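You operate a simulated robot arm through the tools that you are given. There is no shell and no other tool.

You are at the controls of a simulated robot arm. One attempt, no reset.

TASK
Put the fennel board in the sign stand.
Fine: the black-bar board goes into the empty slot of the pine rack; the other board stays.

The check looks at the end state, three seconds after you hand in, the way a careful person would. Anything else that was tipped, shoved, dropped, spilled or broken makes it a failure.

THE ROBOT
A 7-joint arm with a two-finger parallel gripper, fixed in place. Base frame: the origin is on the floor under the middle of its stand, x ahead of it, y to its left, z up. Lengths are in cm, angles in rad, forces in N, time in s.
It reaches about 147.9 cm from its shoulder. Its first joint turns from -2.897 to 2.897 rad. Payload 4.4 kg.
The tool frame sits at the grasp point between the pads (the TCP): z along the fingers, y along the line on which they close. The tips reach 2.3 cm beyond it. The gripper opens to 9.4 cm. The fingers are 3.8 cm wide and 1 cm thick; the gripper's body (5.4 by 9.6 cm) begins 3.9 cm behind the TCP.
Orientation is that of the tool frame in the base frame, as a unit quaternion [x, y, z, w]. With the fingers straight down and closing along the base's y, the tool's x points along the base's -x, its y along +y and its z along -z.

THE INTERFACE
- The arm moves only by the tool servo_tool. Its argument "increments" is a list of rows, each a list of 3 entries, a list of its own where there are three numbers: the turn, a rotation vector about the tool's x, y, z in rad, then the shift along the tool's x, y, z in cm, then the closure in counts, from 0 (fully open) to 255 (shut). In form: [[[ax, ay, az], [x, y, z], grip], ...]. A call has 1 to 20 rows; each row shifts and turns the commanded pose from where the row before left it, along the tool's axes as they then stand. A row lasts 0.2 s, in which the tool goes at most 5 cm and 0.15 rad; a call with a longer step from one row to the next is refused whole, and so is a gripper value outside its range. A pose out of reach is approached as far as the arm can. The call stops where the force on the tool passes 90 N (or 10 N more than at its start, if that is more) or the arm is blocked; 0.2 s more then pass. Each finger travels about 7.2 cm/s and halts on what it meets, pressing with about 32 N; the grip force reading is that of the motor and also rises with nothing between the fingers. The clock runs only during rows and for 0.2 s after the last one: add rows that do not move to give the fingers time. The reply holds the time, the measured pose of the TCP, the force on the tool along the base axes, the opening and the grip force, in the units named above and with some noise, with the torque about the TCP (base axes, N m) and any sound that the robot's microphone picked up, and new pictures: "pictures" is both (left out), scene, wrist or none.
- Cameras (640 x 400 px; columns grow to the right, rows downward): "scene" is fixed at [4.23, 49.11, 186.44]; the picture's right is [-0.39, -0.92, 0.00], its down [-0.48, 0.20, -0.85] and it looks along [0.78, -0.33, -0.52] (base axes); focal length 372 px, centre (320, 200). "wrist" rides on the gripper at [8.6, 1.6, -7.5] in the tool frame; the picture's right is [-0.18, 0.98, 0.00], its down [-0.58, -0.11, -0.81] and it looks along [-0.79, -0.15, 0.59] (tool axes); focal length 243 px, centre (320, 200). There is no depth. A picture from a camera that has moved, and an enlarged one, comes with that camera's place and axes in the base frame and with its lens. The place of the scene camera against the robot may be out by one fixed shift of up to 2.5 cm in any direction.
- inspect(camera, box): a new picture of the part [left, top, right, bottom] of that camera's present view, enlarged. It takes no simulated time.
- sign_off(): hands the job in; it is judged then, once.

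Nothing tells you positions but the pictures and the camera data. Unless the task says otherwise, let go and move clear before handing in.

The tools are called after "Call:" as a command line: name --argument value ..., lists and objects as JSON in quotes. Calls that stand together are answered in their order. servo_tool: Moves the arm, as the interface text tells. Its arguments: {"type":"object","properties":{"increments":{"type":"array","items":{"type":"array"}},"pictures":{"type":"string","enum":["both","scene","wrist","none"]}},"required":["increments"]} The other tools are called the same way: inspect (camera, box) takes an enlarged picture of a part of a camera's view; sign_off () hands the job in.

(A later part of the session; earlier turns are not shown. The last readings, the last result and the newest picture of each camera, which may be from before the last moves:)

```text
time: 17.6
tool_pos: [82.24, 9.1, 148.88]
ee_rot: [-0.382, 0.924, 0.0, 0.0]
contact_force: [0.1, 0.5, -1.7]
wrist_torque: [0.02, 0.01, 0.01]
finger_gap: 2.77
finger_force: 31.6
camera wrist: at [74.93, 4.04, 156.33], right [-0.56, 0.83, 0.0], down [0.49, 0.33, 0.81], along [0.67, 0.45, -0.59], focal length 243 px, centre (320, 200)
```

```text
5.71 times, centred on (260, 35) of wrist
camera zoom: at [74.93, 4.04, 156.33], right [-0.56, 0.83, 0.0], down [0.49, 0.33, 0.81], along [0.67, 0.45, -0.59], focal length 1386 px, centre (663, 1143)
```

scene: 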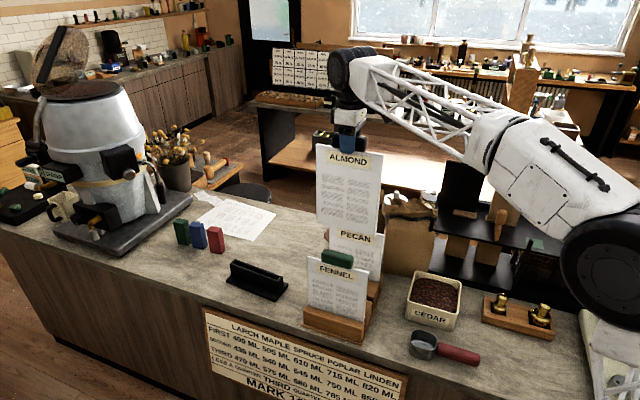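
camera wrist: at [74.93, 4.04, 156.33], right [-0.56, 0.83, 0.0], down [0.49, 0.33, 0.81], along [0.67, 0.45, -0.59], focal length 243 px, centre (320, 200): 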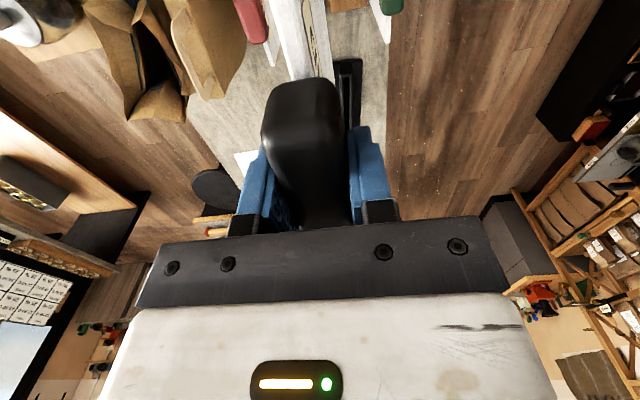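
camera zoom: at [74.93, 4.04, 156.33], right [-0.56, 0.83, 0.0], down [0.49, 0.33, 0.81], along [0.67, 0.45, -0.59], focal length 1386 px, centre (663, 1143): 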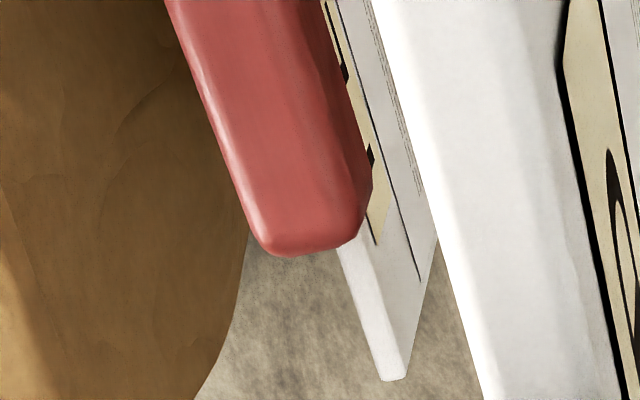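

The slot's near wall lies almost in line with the board's face, so a small sideways correction is needed. I'll sidestep to see both slot walls and measure the centreline.

Call:
servo_tool --increments '[[[0, 0, 0], [2.0, -1.0, 0], 255], [[0, 0, 0], [2.0, -1.0, 0], 255], [[0, 0, 0], [1.0, -0.5, 0], 255], [[0, 0, 0], [0, 0, 0], 255], [[0, 0, 0], [0, 0, 0], 255]]' --pictures "wrist"

Call:
inspect --camera "wrist" --box '[310, 0, 370, 38]'

Call:
inspect --camera "wrist" --box '[320, 0, 440, 75]'

Call:
inspect --camera "wrist" --box '[200, 0, 320, 75]'

```text
time: 18.8
tool_pos: [80.64, 3.68, 148.76]
ee_rot: [-0.382, 0.924, 0.0, -0.001]
contact_force: [0.0, 0.1, -2.2]
wrist_torque: [-0.01, 0.0, 0.0]
finger_gap: 2.79
finger_force: 32.3
camera wrist: at [73.25, -1.29, 156.25], right [-0.56, 0.83, 0.0], down [0.49, 0.33, 0.81], along [0.67, 0.45, -0.59], focal length 243 px, centre (320, 200)
```

wrist: 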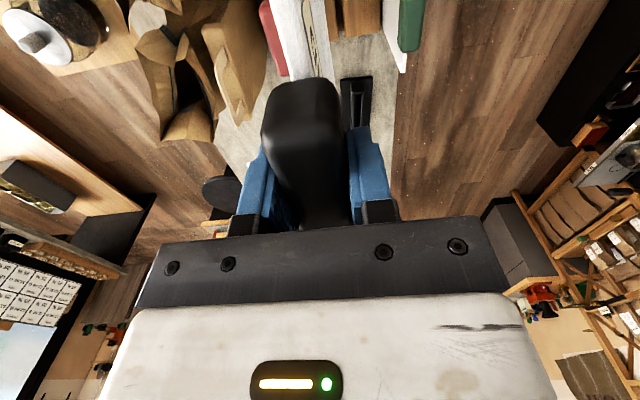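

```text
10.53 times, centred on (340, 19) of wrist
camera zoom: at [73.25, -1.29, 156.25], right [-0.56, 0.83, 0.0], down [0.49, 0.33, 0.81], along [0.67, 0.45, -0.59], focal length 2554 px, centre (110, 2105)
```

zoom: 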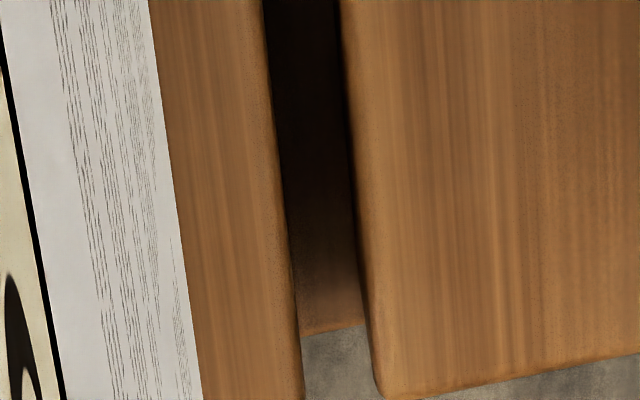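

```text
5.33 times, centred on (380, 38) of wrist
camera zoom: at [73.25, -1.29, 156.25], right [-0.56, 0.83, 0.0], down [0.49, 0.33, 0.81], along [0.67, 0.45, -0.59], focal length 1294 px, centre (0, 1067)
```

zoom: 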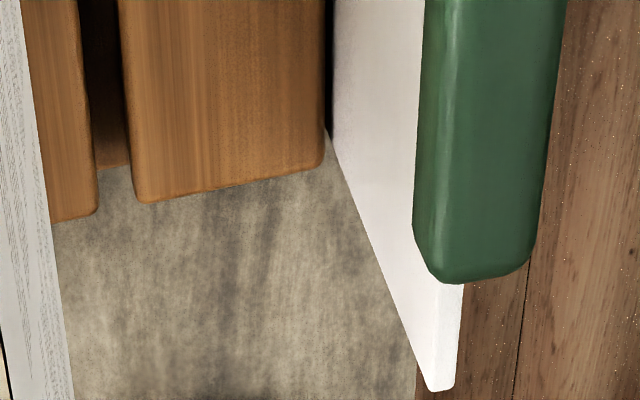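

```text
5.33 times, centred on (260, 38) of wrist
camera zoom: at [73.25, -1.29, 156.25], right [-0.56, 0.83, 0.0], down [0.49, 0.33, 0.81], along [0.67, 0.45, -0.59], focal length 1294 px, centre (640, 1067)
```

zoom: 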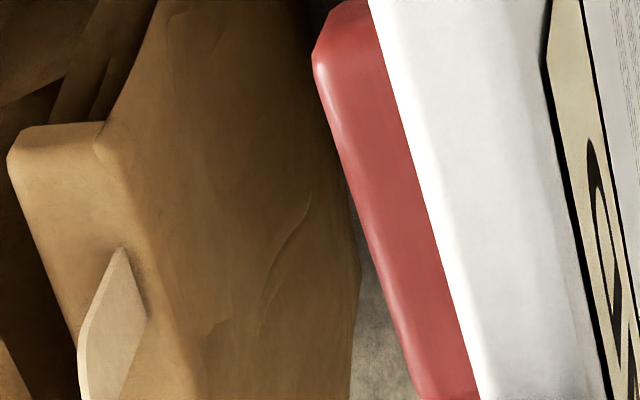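

The slot is 1.35 cm wide, parallel to the tool, and centred 2.27 cm to +y of the current tool position. I'll centre the board on it and lower it to just above the block tops for a close relative check.

Call:
servo_tool --increments '[[[0, 0, 0], [-1.4, 0.76, 0], 255], [[0, 0, 0], [-1.4, 0.76, 0], 255], [[0, 0, 0], [-1.4, 0.75, 0], 255], [[0, 0, 0], [0, 0, 0], 255], [[0, 0, 0], [0, 0, 3.0], 255], [[0, 0, 0], [0, 0, 3.0], 255], [[0, 0, 0], [0, 0, 3.0], 255], [[0, 0, 0], [0, 0, 3.0], 255], [[0, 0, 0], [0, 0, 3.0], 255], [[0, 0, 0], [0, 0, 2.0], 255], [[0, 0, 0], [0, 0, 0], 255], [[0, 0, 0], [0, 0, 0], 255]]' --pictures "both"

Call:
inspect --camera "wrist" --box '[310, 0, 370, 38]'

Call:
inspect --camera "wrist" --box '[240, 0, 400, 100]'

Call:
inspect --camera "scene" --box '[280, 130, 430, 340]'

```text
time: 21.4
tool_pos: [81.84, 8.35, 131.62]
ee_rot: [-0.382, 0.924, 0.0, 0.0]
contact_force: [-0.7, 0.9, -1.7]
wrist_torque: [-0.02, 0.04, 0.0]
finger_gap: 2.79
finger_force: 32.4
camera wrist: at [74.58, 3.36, 139.02], right [-0.56, 0.83, 0.0], down [0.49, 0.33, 0.81], along [0.67, 0.45, -0.59], focal length 243 px, centre (320, 200)
```

scene: 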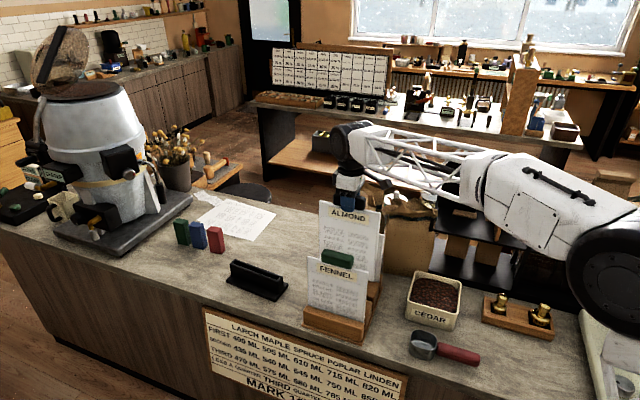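
wrist: 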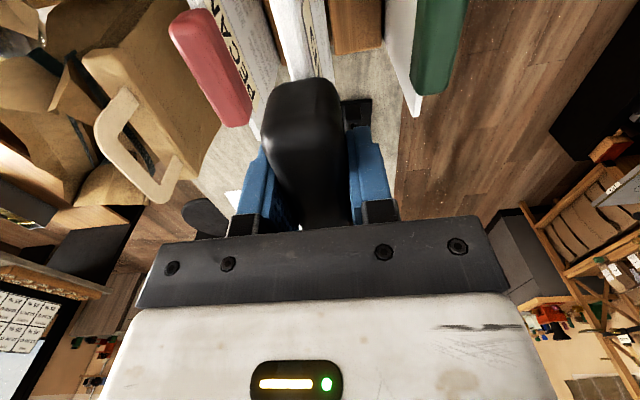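

```text
10.53 times, centred on (340, 19) of wrist
camera zoom: at [74.58, 3.36, 139.02], right [-0.56, 0.83, 0.0], down [0.49, 0.33, 0.81], along [0.67, 0.45, -0.59], focal length 2554 px, centre (110, 2105)
```

zoom: 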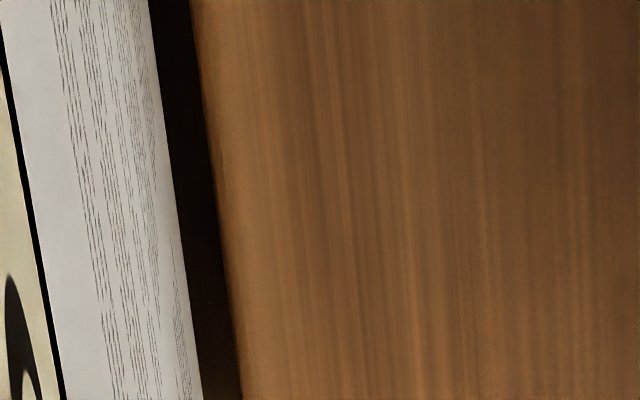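

```text
4.00 times, centred on (320, 50) of wrist
camera zoom: at [74.58, 3.36, 139.02], right [-0.56, 0.83, 0.0], down [0.49, 0.33, 0.81], along [0.67, 0.45, -0.59], focal length 970 px, centre (320, 800)
```

zoom: 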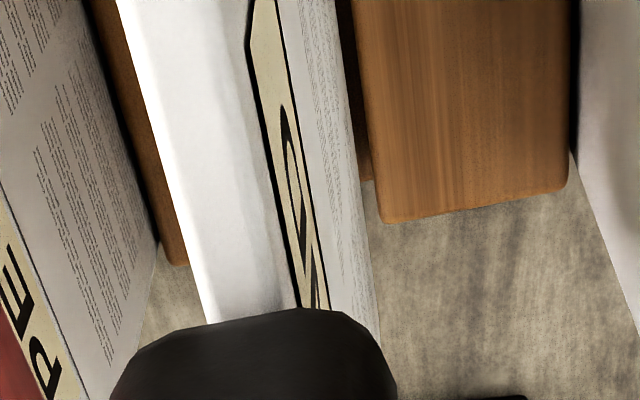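

```text
1.90 times, centred on (355, 235) of scene
camera zoom: at [4.23, 49.11, 186.44], right [-0.39, -0.92, 0.0], down [-0.48, 0.2, -0.85], along [0.78, -0.33, -0.52], focal length 708 px, centre (253, 133)
```

zoom: 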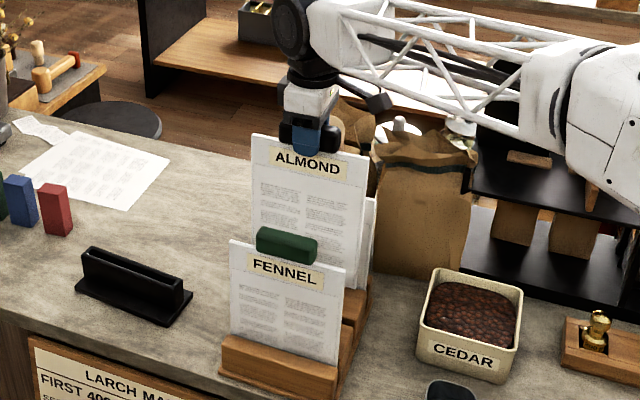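

The relative check at this height is good: the board's face is about 2.4 mm inside the slot wall, so it is centred. I'll lower it to just above the slot mouth and check once more.

Call:
servo_tool --increments '[[[0, 0, 0], [0, 0, 2.0], 255], [[0, 0, 0], [0, 0, 2.0], 255], [[0, 0, 0], [0, 0, 1.5], 255], [[0, 0, 0], [0, 0, 0], 255], [[0, 0, 0], [0, 0, 0], 255]]' --pictures "both"

Call:
inspect --camera "wrist" --box '[310, 0, 370, 38]'

Call:
inspect --camera "wrist" --box '[240, 0, 400, 100]'

Call:
inspect --camera "scene" --box '[300, 150, 420, 350]'

```text
time: 22.6
tool_pos: [81.91, 8.4, 126.35]
ee_rot: [-0.382, 0.924, 0.0, 0.0]
contact_force: [0.9, 0.0, -2.4]
wrist_torque: [-0.01, -0.04, 0.03]
finger_gap: 2.77
finger_force: 31.7
camera wrist: at [74.53, 3.35, 133.68], right [-0.56, 0.83, 0.0], down [0.49, 0.33, 0.81], along [0.67, 0.45, -0.59], focal length 243 px, centre (320, 200)
```

scene: 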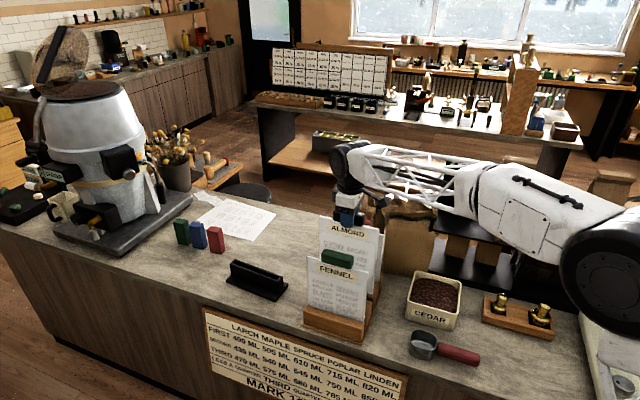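
wrist: 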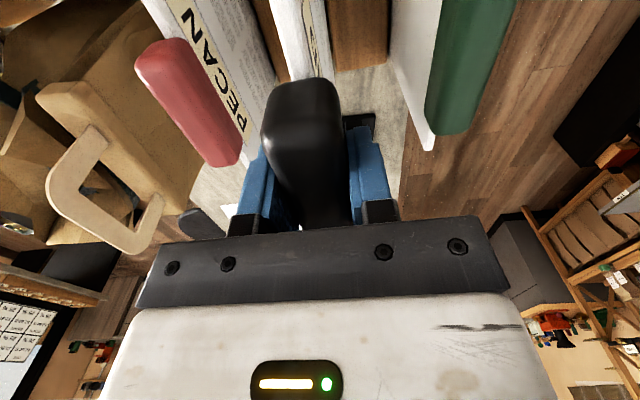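

```text
10.53 times, centred on (340, 19) of wrist
camera zoom: at [74.53, 3.35, 133.68], right [-0.56, 0.83, 0.0], down [0.49, 0.33, 0.81], along [0.67, 0.45, -0.59], focal length 2554 px, centre (110, 2105)
```

zoom: 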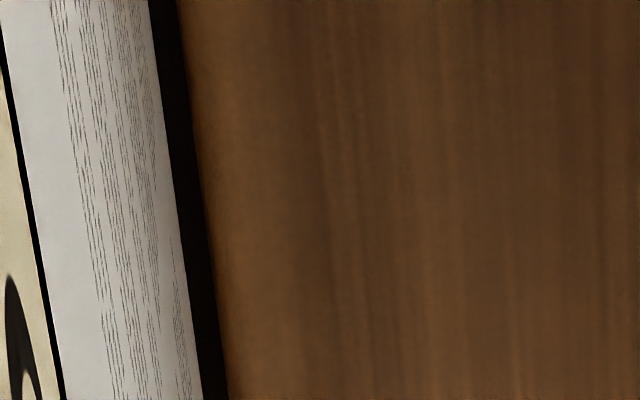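

```text
4.00 times, centred on (320, 50) of wrist
camera zoom: at [74.53, 3.35, 133.68], right [-0.56, 0.83, 0.0], down [0.49, 0.33, 0.81], along [0.67, 0.45, -0.59], focal length 970 px, centre (320, 800)
```

zoom: 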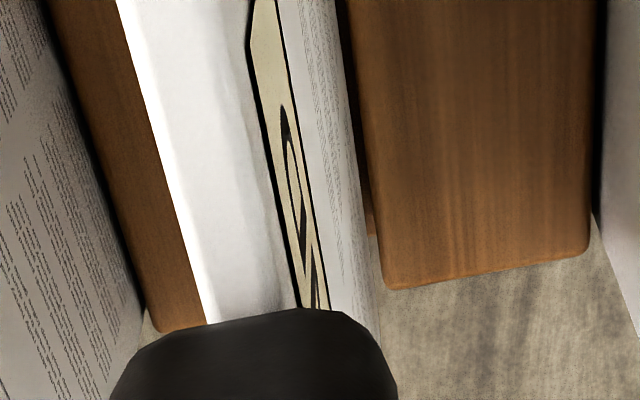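

```text
2.00 times, centred on (360, 250) of scene
camera zoom: at [4.23, 49.11, 186.44], right [-0.39, -0.92, 0.0], down [-0.48, 0.2, -0.85], along [0.78, -0.33, -0.52], focal length 744 px, centre (240, 100)
```

zoom: 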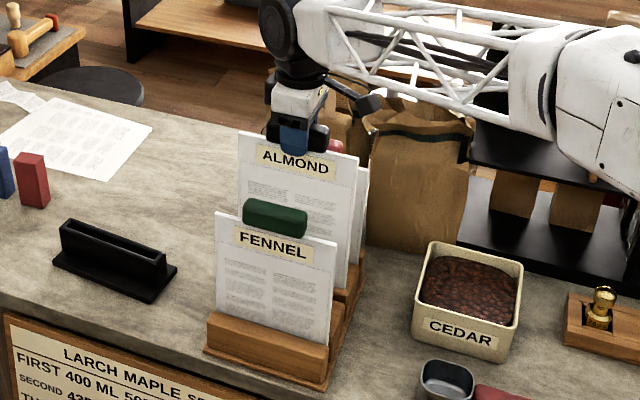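

It is still centred, with about a 2.4 mm gap to the wall. I'll lower it slowly into the slot and watch the force.

Call:
servo_tool --increments '[[[0, 0, 0], [0, 0, 0.8], 255], [[0, 0, 0], [0, 0, 0.8], 255], [[0, 0, 0], [0, 0, 0.8], 255], [[0, 0, 0], [0, 0, 0.8], 255], [[0, 0, 0], [0, 0, 0.8], 255], [[0, 0, 0], [0, 0, 0], 255]]' --pictures "wrist"

Call:
inspect --camera "wrist" --box '[240, 0, 400, 100]'

Call:
inspect --camera "scene" --box '[300, 150, 420, 350]'

```text
time: 24.0
tool_pos: [81.73, 8.4, 122.16]
ee_rot: [-0.381, 0.925, 0.0, -0.001]
contact_force: [0.3, -0.1, -2.7]
wrist_torque: [0.01, 0.07, 0.0]
finger_gap: 2.78
finger_force: 31.9
camera wrist: at [74.49, 3.27, 129.69], right [-0.56, 0.83, 0.0], down [0.49, 0.33, 0.81], along [0.67, 0.45, -0.59], focal length 243 px, centre (320, 200)
```

wrist: 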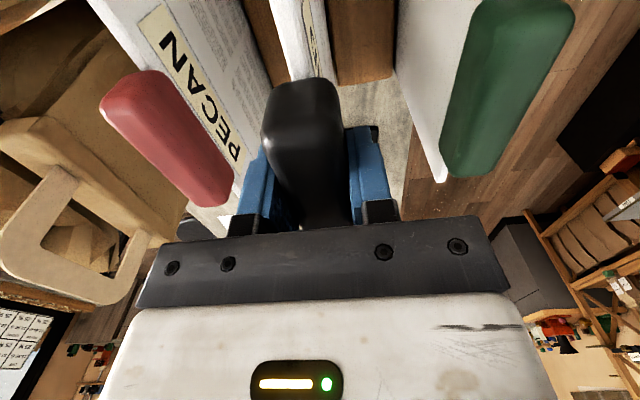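

```text
4.00 times, centred on (320, 50) of wrist
camera zoom: at [74.49, 3.27, 129.69], right [-0.56, 0.83, 0.0], down [0.49, 0.33, 0.81], along [0.67, 0.45, -0.59], focal length 970 px, centre (320, 800)
```

zoom: 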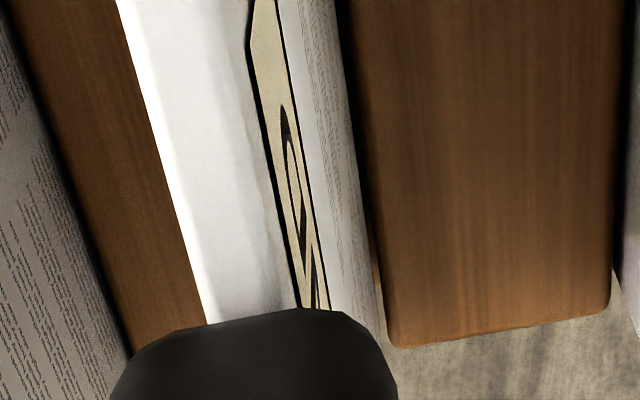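

```text
2.00 times, centred on (360, 250) of scene
camera zoom: at [4.23, 49.11, 186.44], right [-0.39, -0.92, 0.0], down [-0.48, 0.2, -0.85], along [0.78, -0.33, -0.52], focal length 744 px, centre (240, 100)
```

zoom: 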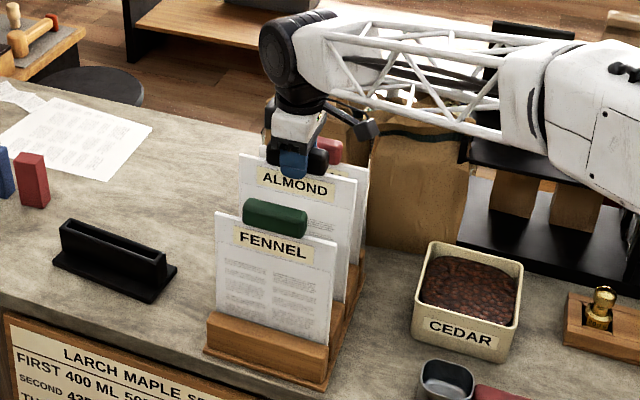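

It is entering the slot with no contact force. I'll continue down in small steps.

Call:
servo_tool --increments '[[[0, 0, 0], [0, 0, 0.6], 255], [[0, 0, 0], [0, 0, 0.6], 255], [[0, 0, 0], [0, 0, 0.5], 255], [[0, 0, 0], [0, 0, 0.5], 255], [[0, 0, 0], [0, 0, 0.3], 255], [[0, 0, 0], [0, 0, 0], 255]]' --pictures "wrist"

Call:
inspect --camera "scene" --box '[300, 150, 420, 350]'

Call:
inspect --camera "wrist" --box '[80, 0, 600, 240]'

```text
time: 25.4
tool_pos: [81.8, 8.33, 119.72]
ee_rot: [-0.382, 0.924, 0.0, 0.0]
contact_force: [-0.3, -0.7, -2.7]
wrist_torque: [-0.02, -0.03, 0.01]
finger_gap: 2.78
finger_force: 32.0
camera wrist: at [74.48, 3.21, 127.17], right [-0.56, 0.83, 0.0], down [0.49, 0.33, 0.81], along [0.67, 0.45, -0.59], focal length 243 px, centre (320, 200)
```

wrist: 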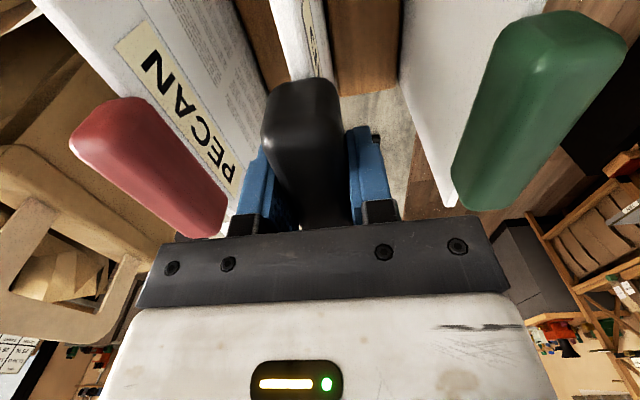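

```text
2.00 times, centred on (360, 250) of scene
camera zoom: at [4.23, 49.11, 186.44], right [-0.39, -0.92, 0.0], down [-0.48, 0.2, -0.85], along [0.78, -0.33, -0.52], focal length 744 px, centre (240, 100)
```

zoom: 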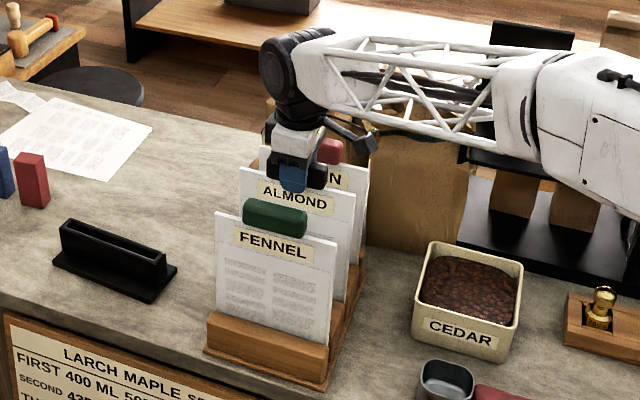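

```text
1.23 times, centred on (340, 120) of wrist
camera zoom: at [74.48, 3.21, 127.17], right [-0.56, 0.83, 0.0], down [0.49, 0.33, 0.81], along [0.67, 0.45, -0.59], focal length 299 px, centre (295, 298)
```

zoom: 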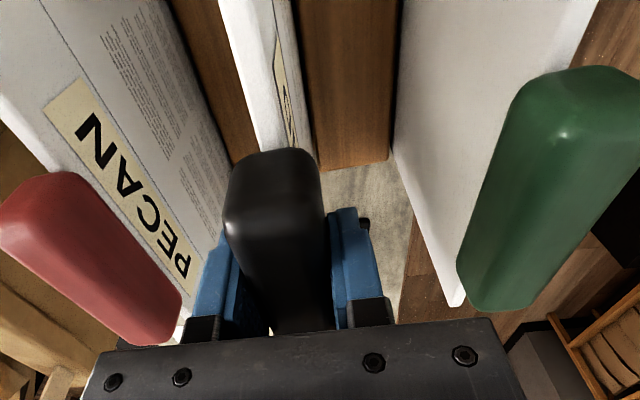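

Still no contact. I'll go down in 2 mm steps and look for the seating force.

Call:
servo_tool --increments '[[[0, 0, 0], [0, 0, 0.25], 255], [[0, 0, 0], [0, 0, 0.25], 255], [[0, 0, 0], [0, 0, 0.2], 255], [[0, 0, 0], [0, 0, 0.2], 255], [[0, 0, 0], [0, 0, 0], 255]]' --pictures "none"

```text
time: 26.6
tool_pos: [81.76, 8.4, 118.82]
ee_rot: [-0.382, 0.924, 0.0, 0.0]
contact_force: [0.6, 0.3, -2.6]
wrist_torque: [-0.01, 0.01, 0.06]
finger_gap: 2.77
finger_force: 32.4
```

Call:
servo_tool --increments '[[[0, 0, 0], [0, 0, 0.15], 255], [[0, 0, 0], [0, 0, 0.15], 255], [[0, 0, 0], [0, 0, 0], 255]]' --pictures "wrist"

Call:
inspect --camera "scene" --box '[300, 180, 400, 340]'

```text
time: 27.4
tool_pos: [81.94, 8.37, 118.57]
ee_rot: [-0.381, 0.924, 0.001, 0.0]
contact_force: [0.4, 0.3, -3.0]
wrist_torque: [-0.01, 0.01, -0.01]
finger_gap: 2.77
finger_force: 31.9
camera wrist: at [74.53, 3.39, 125.98], right [-0.56, 0.83, 0.0], down [0.49, 0.33, 0.81], along [0.67, 0.45, -0.59], focal length 243 px, centre (320, 200)
```

wrist: 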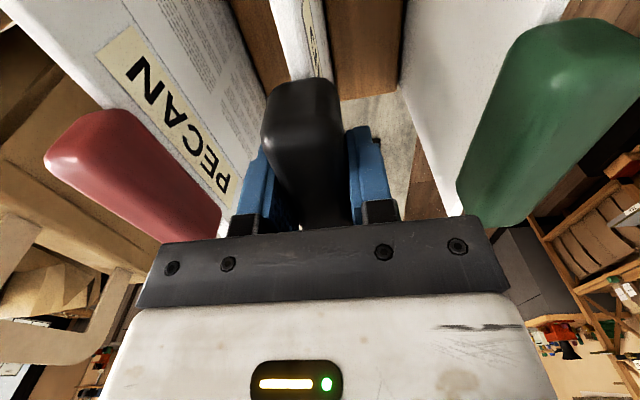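

```text
2.50 times, centred on (350, 260) of scene
camera zoom: at [4.23, 49.11, 186.44], right [-0.39, -0.92, 0.0], down [-0.48, 0.2, -0.85], along [0.78, -0.33, -0.52], focal length 930 px, centre (245, 50)
```

zoom: 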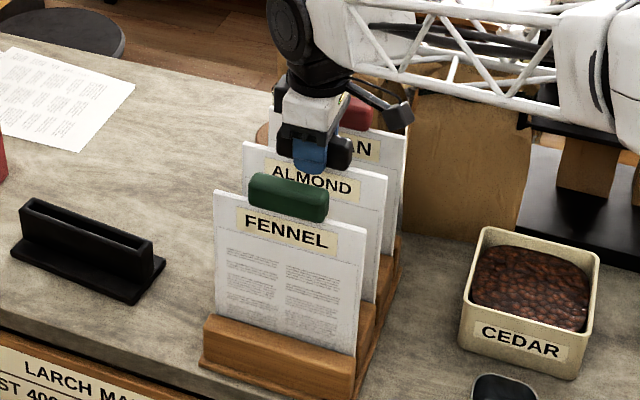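

ALMOND's top edge is nearly in line with its neighbours, so seating is close. I'll keep creeping down.

Call:
servo_tool --increments '[[[0, 0, 0], [0, 0, 0.15], 255], [[0, 0, 0], [0, 0, 0.15], 255], [[0, 0, 0], [0, 0, 0], 255]]' --pictures "none"

```text
time: 28.2
tool_pos: [81.71, 8.37, 118.14]
ee_rot: [-0.382, 0.924, 0.0, 0.0]
contact_force: [-0.2, 0.3, -2.7]
wrist_torque: [-0.01, -0.02, -0.02]
finger_gap: 2.77
finger_force: 31.8
```

Call:
servo_tool --increments '[[[0, 0, 0], [0, 0, 0.15], 255], [[0, 0, 0], [0, 0, 0.15], 255], [[0, 0, 0], [0, 0, 0], 255]]' --pictures "wrist"

Call:
inspect --camera "wrist" --box '[0, 0, 640, 240]'

Call:
inspect --camera "scene" --box '[320, 210, 400, 310]'

```text
time: 29.0
tool_pos: [81.82, 8.26, 117.91]
ee_rot: [-0.382, 0.924, 0.0, 0.0]
contact_force: [-0.6, -0.3, -0.1]
wrist_torque: [0.06, 0.0, 0.02]
finger_gap: 2.79
finger_force: 31.8
camera wrist: at [74.53, 3.37, 125.36], right [-0.56, 0.83, 0.0], down [0.49, 0.33, 0.81], along [0.67, 0.45, -0.59], focal length 243 px, centre (320, 200)
```

wrist: 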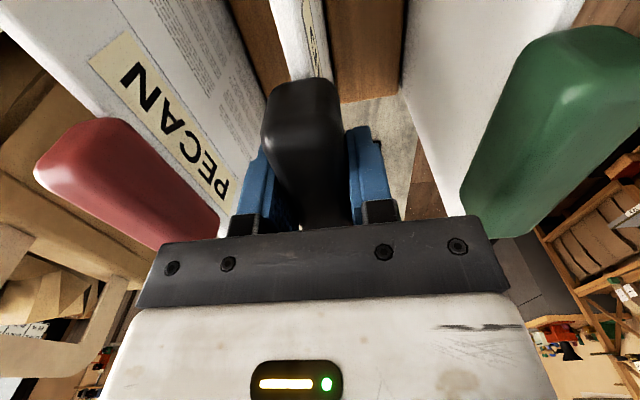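

```text
1.00 times, centred on (320, 120) of wrist (not enlarged: the box is as wide or as high as the picture)
camera zoom: at [74.53, 3.37, 125.36], right [-0.56, 0.83, 0.0], down [0.49, 0.33, 0.81], along [0.67, 0.45, -0.59], focal length 243 px, centre (320, 280)
```

zoom: 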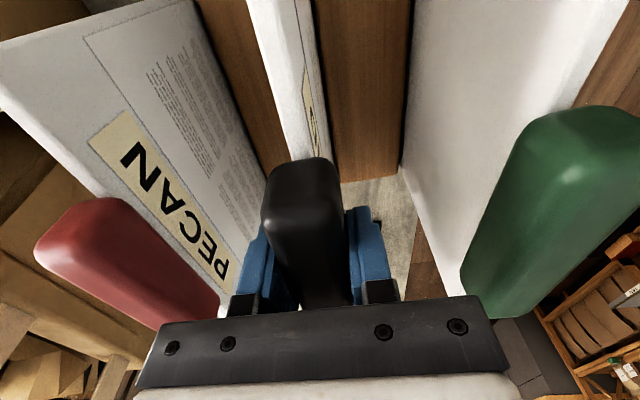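

```text
4.00 times, centred on (360, 260) of scene
camera zoom: at [4.23, 49.11, 186.44], right [-0.39, -0.92, 0.0], down [-0.48, 0.2, -0.85], along [0.78, -0.33, -0.52], focal length 1488 px, centre (160, -40)
```

zoom: 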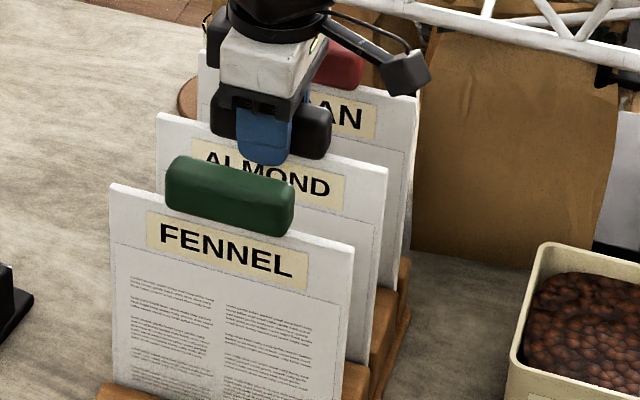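

The tool load dropped from −2.7 N to about 0, so the slot floor now carries ALMOND. I'll open the fingers only partway, to keep clear of the neighbouring bars, then rise straight up.

Call:
servo_tool --increments '[[[0, 0, 0], [0, 0, 0], 165], [[0, 0, 0], [0, 0, 0], 145], [[0, 0, 0], [0, 0, 0], 120], [[0, 0, 0], [0, 0, 0], 115], [[0, 0, 0], [0, 0, 0], 115]]' --pictures "both"

Call:
inspect --camera "wrist" --box '[160, 20, 480, 240]'

Call:
inspect --camera "scene" --box '[320, 210, 400, 310]'

```text
time: 30.2
tool_pos: [81.96, 8.49, 117.88]
ee_rot: [-0.382, 0.924, 0.0, 0.0]
contact_force: [0.9, 0.5, -0.1]
wrist_torque: [-0.01, 0.02, 0.01]
finger_gap: 5.13
finger_force: 0.1
camera wrist: at [74.53, 3.37, 125.36], right [-0.56, 0.83, 0.0], down [0.49, 0.33, 0.81], along [0.67, 0.45, -0.59], focal length 243 px, centre (320, 200)
```

scene: 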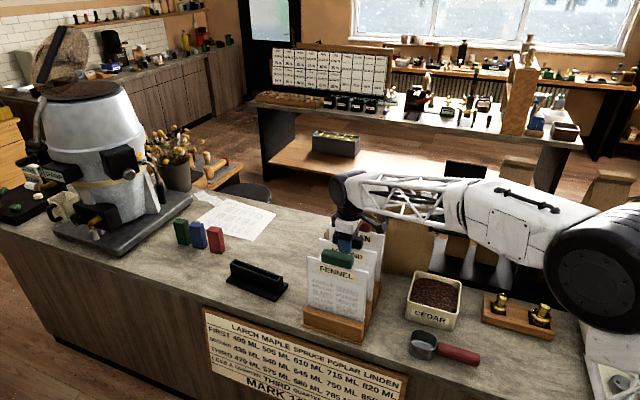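
wrist: 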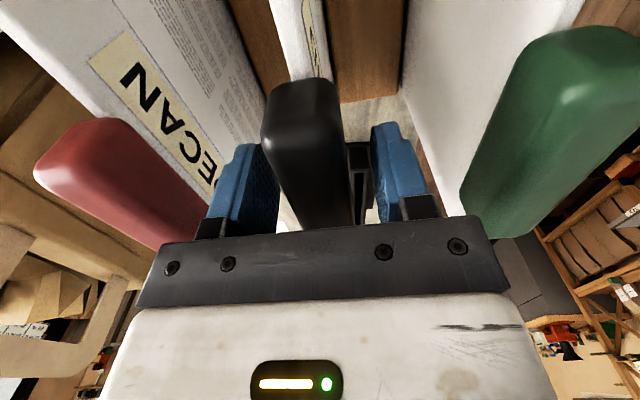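

```text
1.82 times, centred on (320, 130) of wrist
camera zoom: at [74.53, 3.37, 125.36], right [-0.56, 0.83, 0.0], down [0.49, 0.33, 0.81], along [0.67, 0.45, -0.59], focal length 441 px, centre (320, 327)
```

zoom: 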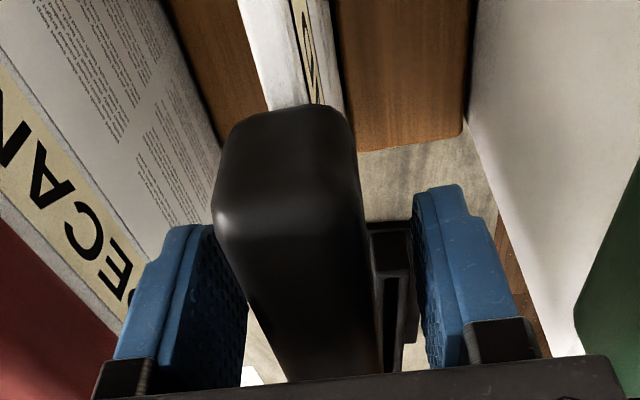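

```text
4.00 times, centred on (360, 260) of scene
camera zoom: at [4.23, 49.11, 186.44], right [-0.39, -0.92, 0.0], down [-0.48, 0.2, -0.85], along [0.78, -0.33, -0.52], focal length 1488 px, centre (160, -40)
```

zoom: 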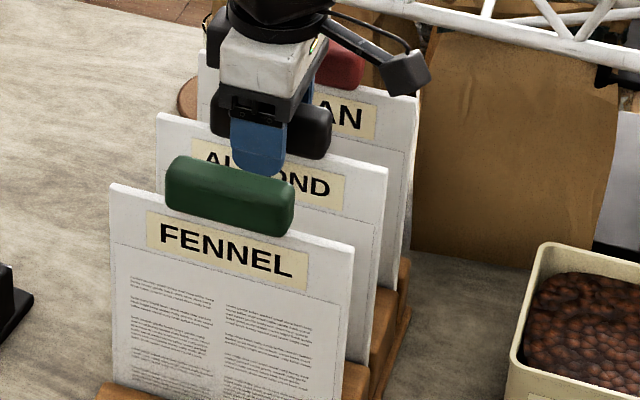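

ALMOND is released and standing upright in the middle slot. I'll rise straight up and then look over the whole rack.

Call:
servo_tool --increments '[[[0, 0, 0], [0, 0, -1.0], 115], [[0, 0, 0], [0, 0, -2.0], 115], [[0, 0, 0], [0, 0, -3.0], 115], [[0, 0, 0], [0, 0, -3.0], 115], [[0, 0, 0], [0, 0, -3.0], 115], [[0, 0, 0], [0, 0, -3.0], 115], [[0, 0, 0], [0, 0, -3.0], 115], [[0, 0, 0], [0, 0, 0], 115], [[0, 0, 0], [0, 0, 0], 115]]' --pictures "both"

Call:
inspect --camera "scene" --box '[290, 190, 410, 350]'

Call:
inspect --camera "wrist" --box '[200, 0, 440, 150]'

```text
time: 32.2
tool_pos: [81.7, 8.45, 136.1]
ee_rot: [-0.381, 0.925, 0.0, 0.0]
contact_force: [0.3, -0.4, 0.6]
wrist_torque: [0.0, 0.0, 0.01]
finger_gap: 5.15
finger_force: 0.1
camera wrist: at [74.41, 3.4, 143.46], right [-0.56, 0.83, 0.0], down [0.49, 0.33, 0.81], along [0.67, 0.45, -0.59], focal length 243 px, centre (320, 200)
```

scene: 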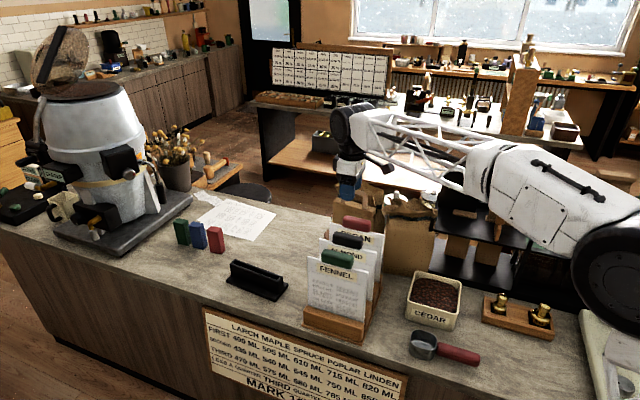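
wrist: 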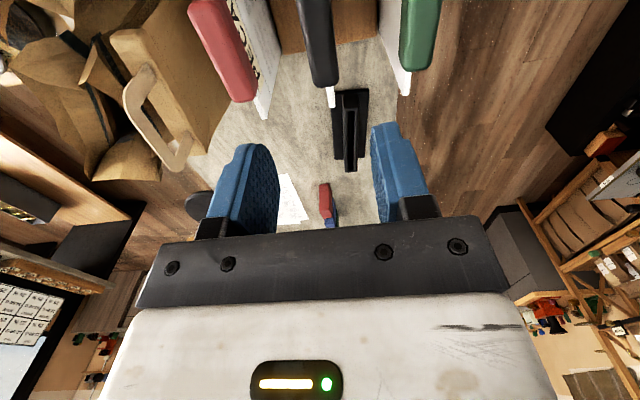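

```text
2.50 times, centred on (350, 270) of scene
camera zoom: at [4.23, 49.11, 186.44], right [-0.39, -0.92, 0.0], down [-0.48, 0.2, -0.85], along [0.78, -0.33, -0.52], focal length 930 px, centre (245, 25)
```

zoom: 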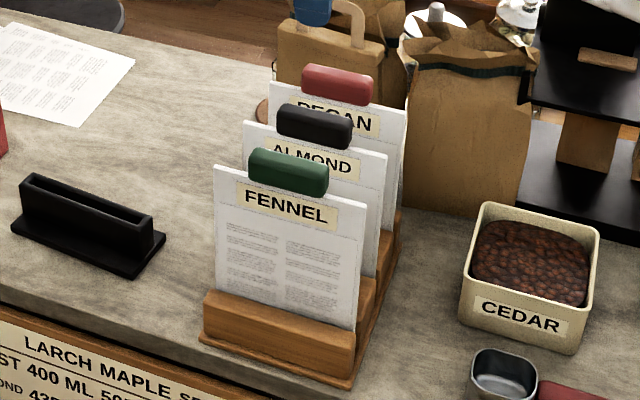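

```text
2.67 times, centred on (320, 75) of wrist
camera zoom: at [74.41, 3.4, 143.46], right [-0.56, 0.83, 0.0], down [0.49, 0.33, 0.81], along [0.67, 0.45, -0.59], focal length 647 px, centre (320, 533)
```

zoom: 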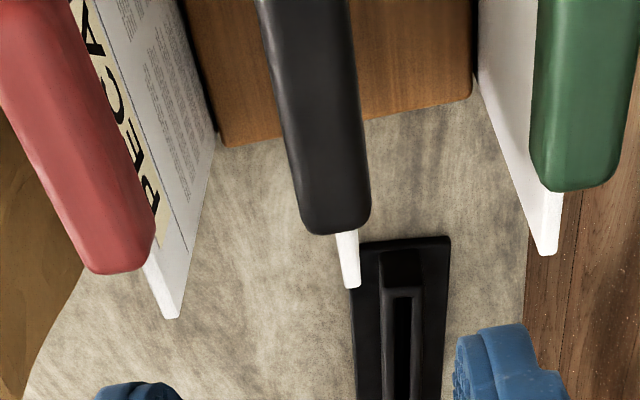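

All three boards stand evenly in the rack, and PECAN and FENNEL haven't moved. I'll now shift over FENNEL's green bar, about 8.55 cm to +y.

Call:
servo_tool --increments '[[[0, 0, 0], [0, 2.15, 0], 100], [[0, 0, 0], [0, 2.15, 0], 85], [[0, 0, 0], [0, 2.15, 0], 85], [[0, 0, 0], [0, 2.1, 0], 85], [[0, 0, 0], [0, 0, 2.0], 85], [[0, 0, 0], [0, 0, 2.0], 85], [[0, 0, 0], [0, 0, 2.0], 85], [[0, 0, 0], [0, 0, 0], 85], [[0, 0, 0], [0, 0, 0], 85]]' --pictures "both"

Call:
inspect --camera "wrist" --box '[240, 0, 400, 200]'

Call:
inspect --camera "wrist" --box '[200, 0, 440, 150]'

```text
time: 34.2
tool_pos: [75.78, 14.56, 130.06]
ee_rot: [-0.382, 0.924, 0.001, -0.001]
contact_force: [-0.4, -0.5, -0.1]
wrist_torque: [-0.01, -0.01, -0.02]
finger_gap: 6.23
finger_force: 0.1
camera wrist: at [68.43, 9.44, 137.42], right [-0.56, 0.83, 0.0], down [0.49, 0.33, 0.81], along [0.67, 0.45, -0.59], focal length 243 px, centre (320, 200)
```

scene: 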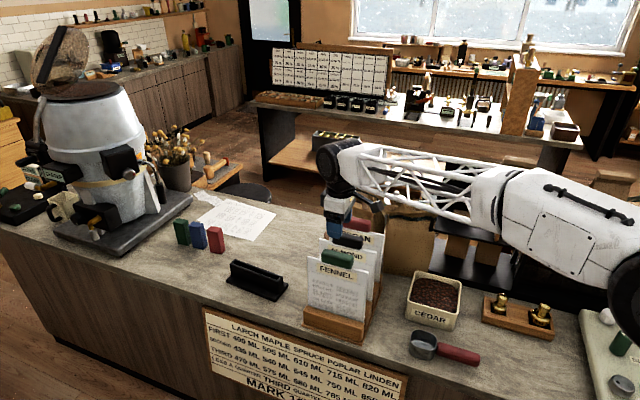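
wrist: 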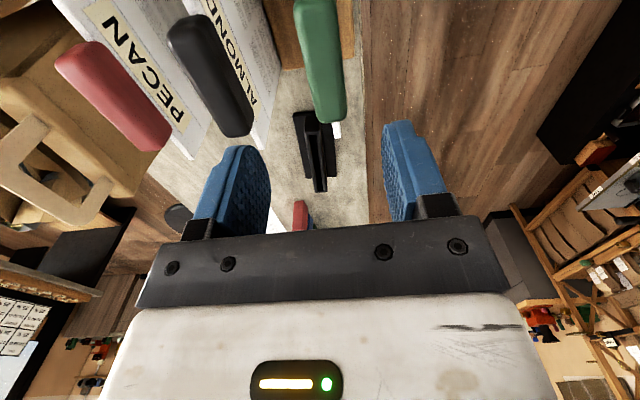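

```text
2.00 times, centred on (320, 100) of wrist
camera zoom: at [68.43, 9.44, 137.42], right [-0.56, 0.83, 0.0], down [0.49, 0.33, 0.81], along [0.67, 0.45, -0.59], focal length 485 px, centre (320, 400)
```

zoom: 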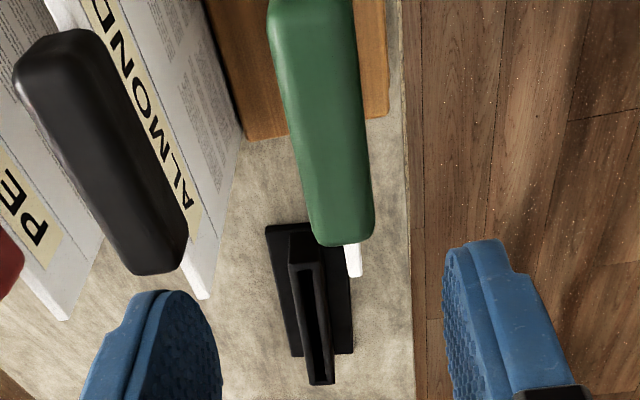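

```text
2.67 times, centred on (320, 75) of wrist
camera zoom: at [68.43, 9.44, 137.42], right [-0.56, 0.83, 0.0], down [0.49, 0.33, 0.81], along [0.67, 0.45, -0.59], focal length 647 px, centre (320, 533)
```

zoom: 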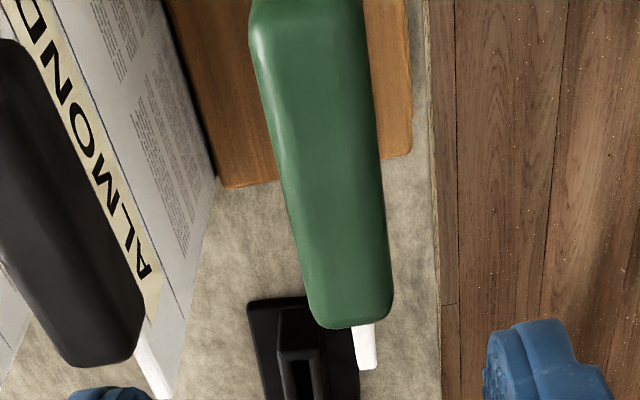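

The green bar is about 0.34 cm to +y with a slight 0.015 rad skew, and its lengthwise position matches how I held ALMOND. I'll correct that, descend around it, and check before closing.

Call:
servo_tool --increments '[[[0, 0, 0.012], [0, 0.34, 0], 85], [[0, 0, 0], [0, 0, 2.0], 85], [[0, 0, 0], [0, 0, 2.0], 85], [[0, 0, 0], [0, 0, 2.0], 85], [[0, 0, 0], [0, 0, 2.0], 85], [[0, 0, 0], [0, 0, 2.0], 85], [[0, 0, 0], [0, 0, 1.1], 85], [[0, 0, 0], [0, 0, 0], 85], [[0, 0, 0], [0, 0, 0], 85]]' --pictures "both"

Call:
inspect --camera "wrist" --box '[160, 20, 480, 240]'

Call:
inspect --camera "scene" --box '[290, 170, 410, 330]'

```text
time: 36.2
tool_pos: [75.57, 14.68, 118.78]
ee_rot: [-0.376, 0.927, 0.0, 0.0]
contact_force: [-0.6, -0.6, 0.5]
wrist_torque: [-0.02, 0.0, -0.03]
finger_gap: 6.25
finger_force: 0.0
camera wrist: at [68.2, 9.69, 126.28], right [-0.55, 0.83, 0.0], down [0.49, 0.33, 0.81], along [0.67, 0.45, -0.59], focal length 243 px, centre (320, 200)
```

scene: 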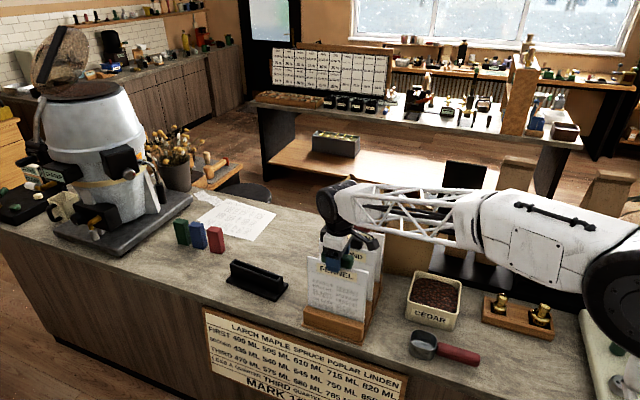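
wrist: 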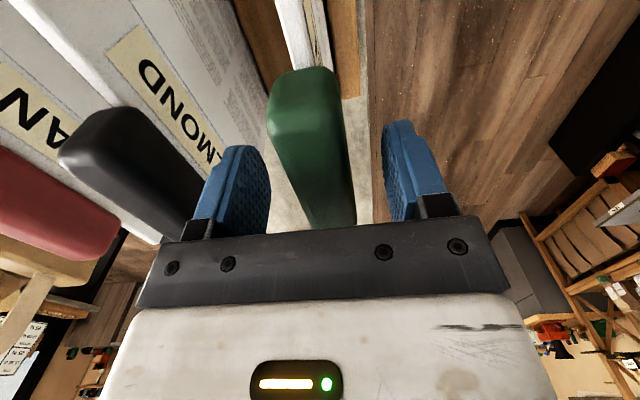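

```text
1.82 times, centred on (320, 130) of wrist
camera zoom: at [68.2, 9.69, 126.28], right [-0.55, 0.83, 0.0], down [0.49, 0.33, 0.81], along [0.67, 0.45, -0.59], focal length 441 px, centre (320, 327)
```

zoom: 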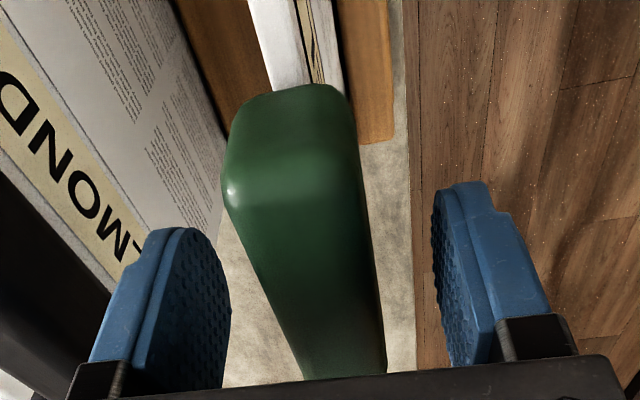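

```text
2.50 times, centred on (350, 250) of scene
camera zoom: at [4.23, 49.11, 186.44], right [-0.39, -0.92, 0.0], down [-0.48, 0.2, -0.85], along [0.78, -0.33, -0.52], focal length 930 px, centre (245, 75)
```

zoom: 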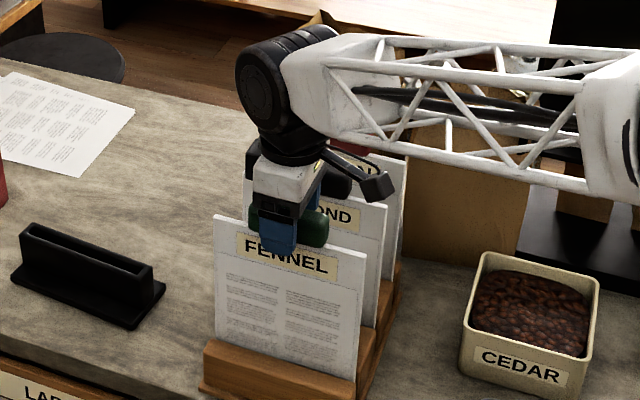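

The bar is centred between the fingers. I'll go down another 0.9 cm and forward 0.3 cm, so the grip matches the one I had on ALMOND, then close slowly.

Call:
servo_tool --increments '[[[0, 0, 0], [-0.15, 0.05, 0.45], 85], [[0, 0, 0], [-0.15, 0.05, 0.45], 85], [[0, 0, 0], [0, 0, 0], 100], [[0, 0, 0], [0, 0, 0], 130], [[0, 0, 0], [0, 0, 0], 160], [[0, 0, 0], [0, 0, 0], 175], [[0, 0, 0], [0, 0, 0], 190], [[0, 0, 0], [0, 0, 0], 210], [[0, 0, 0], [0, 0, 0], 255], [[0, 0, 0], [0, 0, 0], 255]]' --pictures "both"

Call:
inspect --camera "wrist" --box '[160, 20, 480, 240]'

Call:
inspect --camera "scene" --box '[290, 170, 410, 330]'

```text
time: 38.4
tool_pos: [75.67, 14.94, 117.99]
ee_rot: [-0.376, 0.927, 0.0, -0.001]
contact_force: [0.1, 0.7, 0.9]
wrist_torque: [0.04, -0.03, -0.06]
finger_gap: 2.8
finger_force: 32.1
camera wrist: at [68.35, 9.98, 125.42], right [-0.55, 0.83, 0.0], down [0.49, 0.33, 0.81], along [0.67, 0.45, -0.59], focal length 243 px, centre (320, 200)
```

scene: 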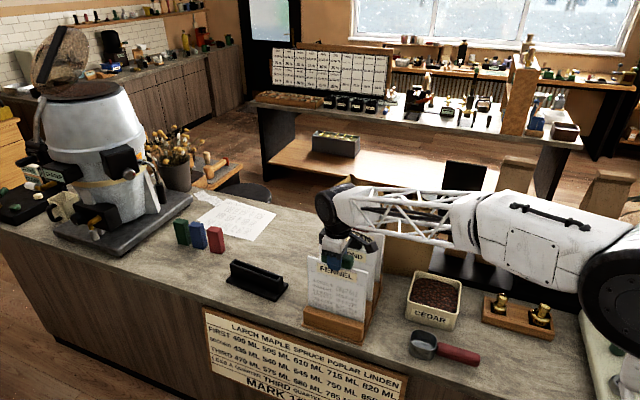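
wrist: 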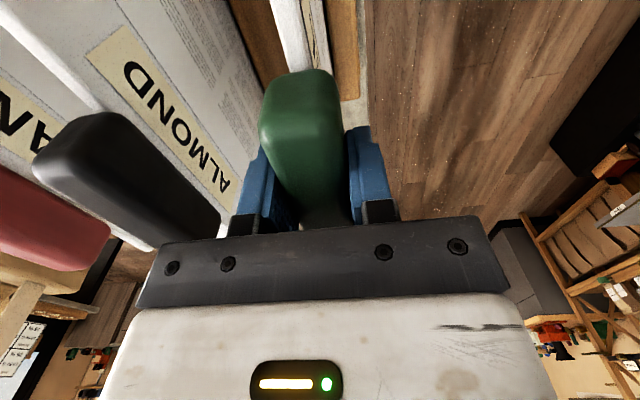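

```text
1.82 times, centred on (320, 130) of wrist
camera zoom: at [68.35, 9.98, 125.42], right [-0.55, 0.83, 0.0], down [0.49, 0.33, 0.81], along [0.67, 0.45, -0.59], focal length 441 px, centre (320, 327)
```

zoom: 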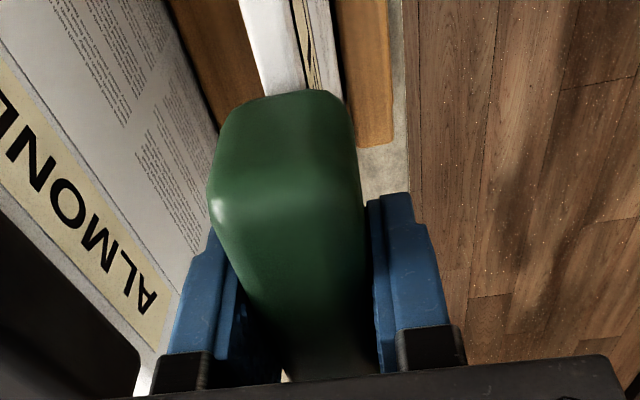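

```text
2.50 times, centred on (350, 250) of scene
camera zoom: at [4.23, 49.11, 186.44], right [-0.39, -0.92, 0.0], down [-0.48, 0.2, -0.85], along [0.78, -0.33, -0.52], focal length 930 px, centre (245, 75)
```

zoom: 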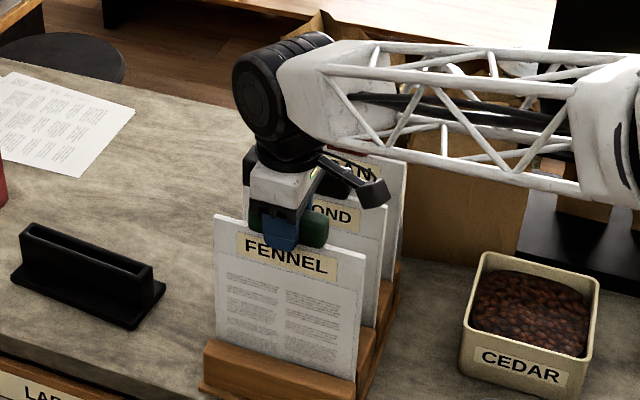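

FENNEL is gripped, with the same hold as ALMOND except about 0.2 cm towards the robot. I'll lift it straight up out of the rack.

Call:
servo_tool --increments '[[[0, 0, 0], [0, 0, -0.5], 255], [[0, 0, 0], [0, 0, -1.0], 255], [[0, 0, 0], [0, 0, -1.0], 255], [[0, 0, 0], [0, 0, -1.5], 255], [[0, 0, 0], [0, 0, -2.0], 255], [[0, 0, 0], [0, 0, -2.0], 255], [[0, 0, 0], [0, 0, -2.0], 255], [[0, 0, 0], [0, 0, -3.0], 255], [[0, 0, 0], [0, 0, -3.0], 255], [[0, 0, 0], [0, 0, -3.0], 255], [[0, 0, 0], [0, 0, 0], 255]]' --pictures "both"

Call:
inspect --camera "scene" --box '[280, 130, 430, 340]'

```text
time: 40.8
tool_pos: [75.74, 15.03, 136.91]
ee_rot: [-0.376, 0.927, 0.001, -0.001]
contact_force: [0.2, -0.2, -3.6]
wrist_torque: [-0.03, -0.02, -0.01]
finger_gap: 2.77
finger_force: 31.8
camera wrist: at [68.3, 10.15, 144.37], right [-0.55, 0.83, 0.0], down [0.49, 0.33, 0.81], along [0.67, 0.45, -0.59], focal length 243 px, centre (320, 200)
```

scene: 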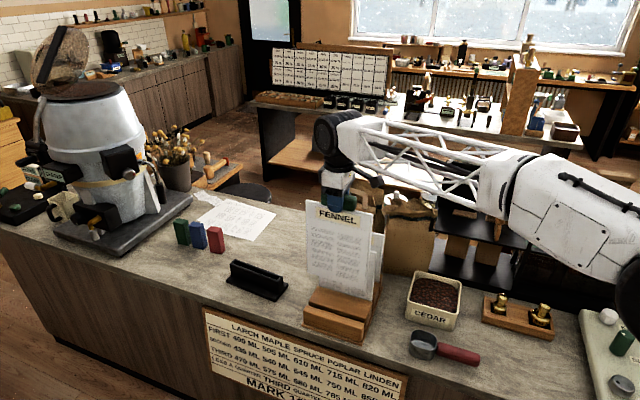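
wrist: 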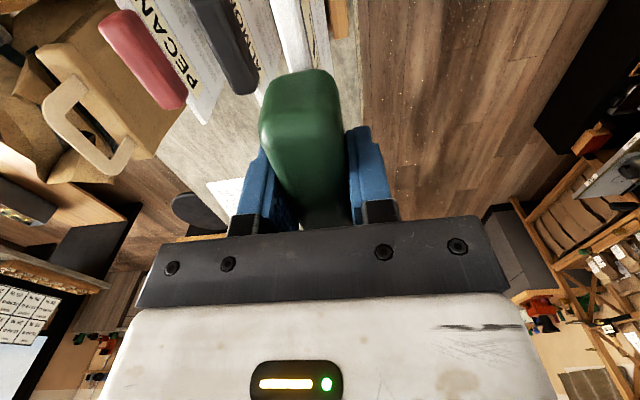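

```text
1.90 times, centred on (355, 235) of scene
camera zoom: at [4.23, 49.11, 186.44], right [-0.39, -0.92, 0.0], down [-0.48, 0.2, -0.85], along [0.78, -0.33, -0.52], focal length 708 px, centre (253, 133)
```

zoom: 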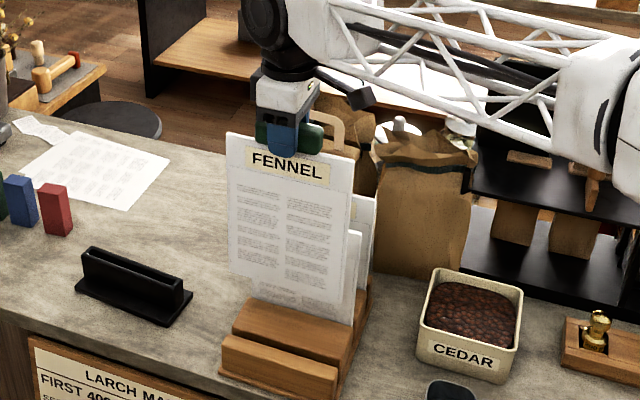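

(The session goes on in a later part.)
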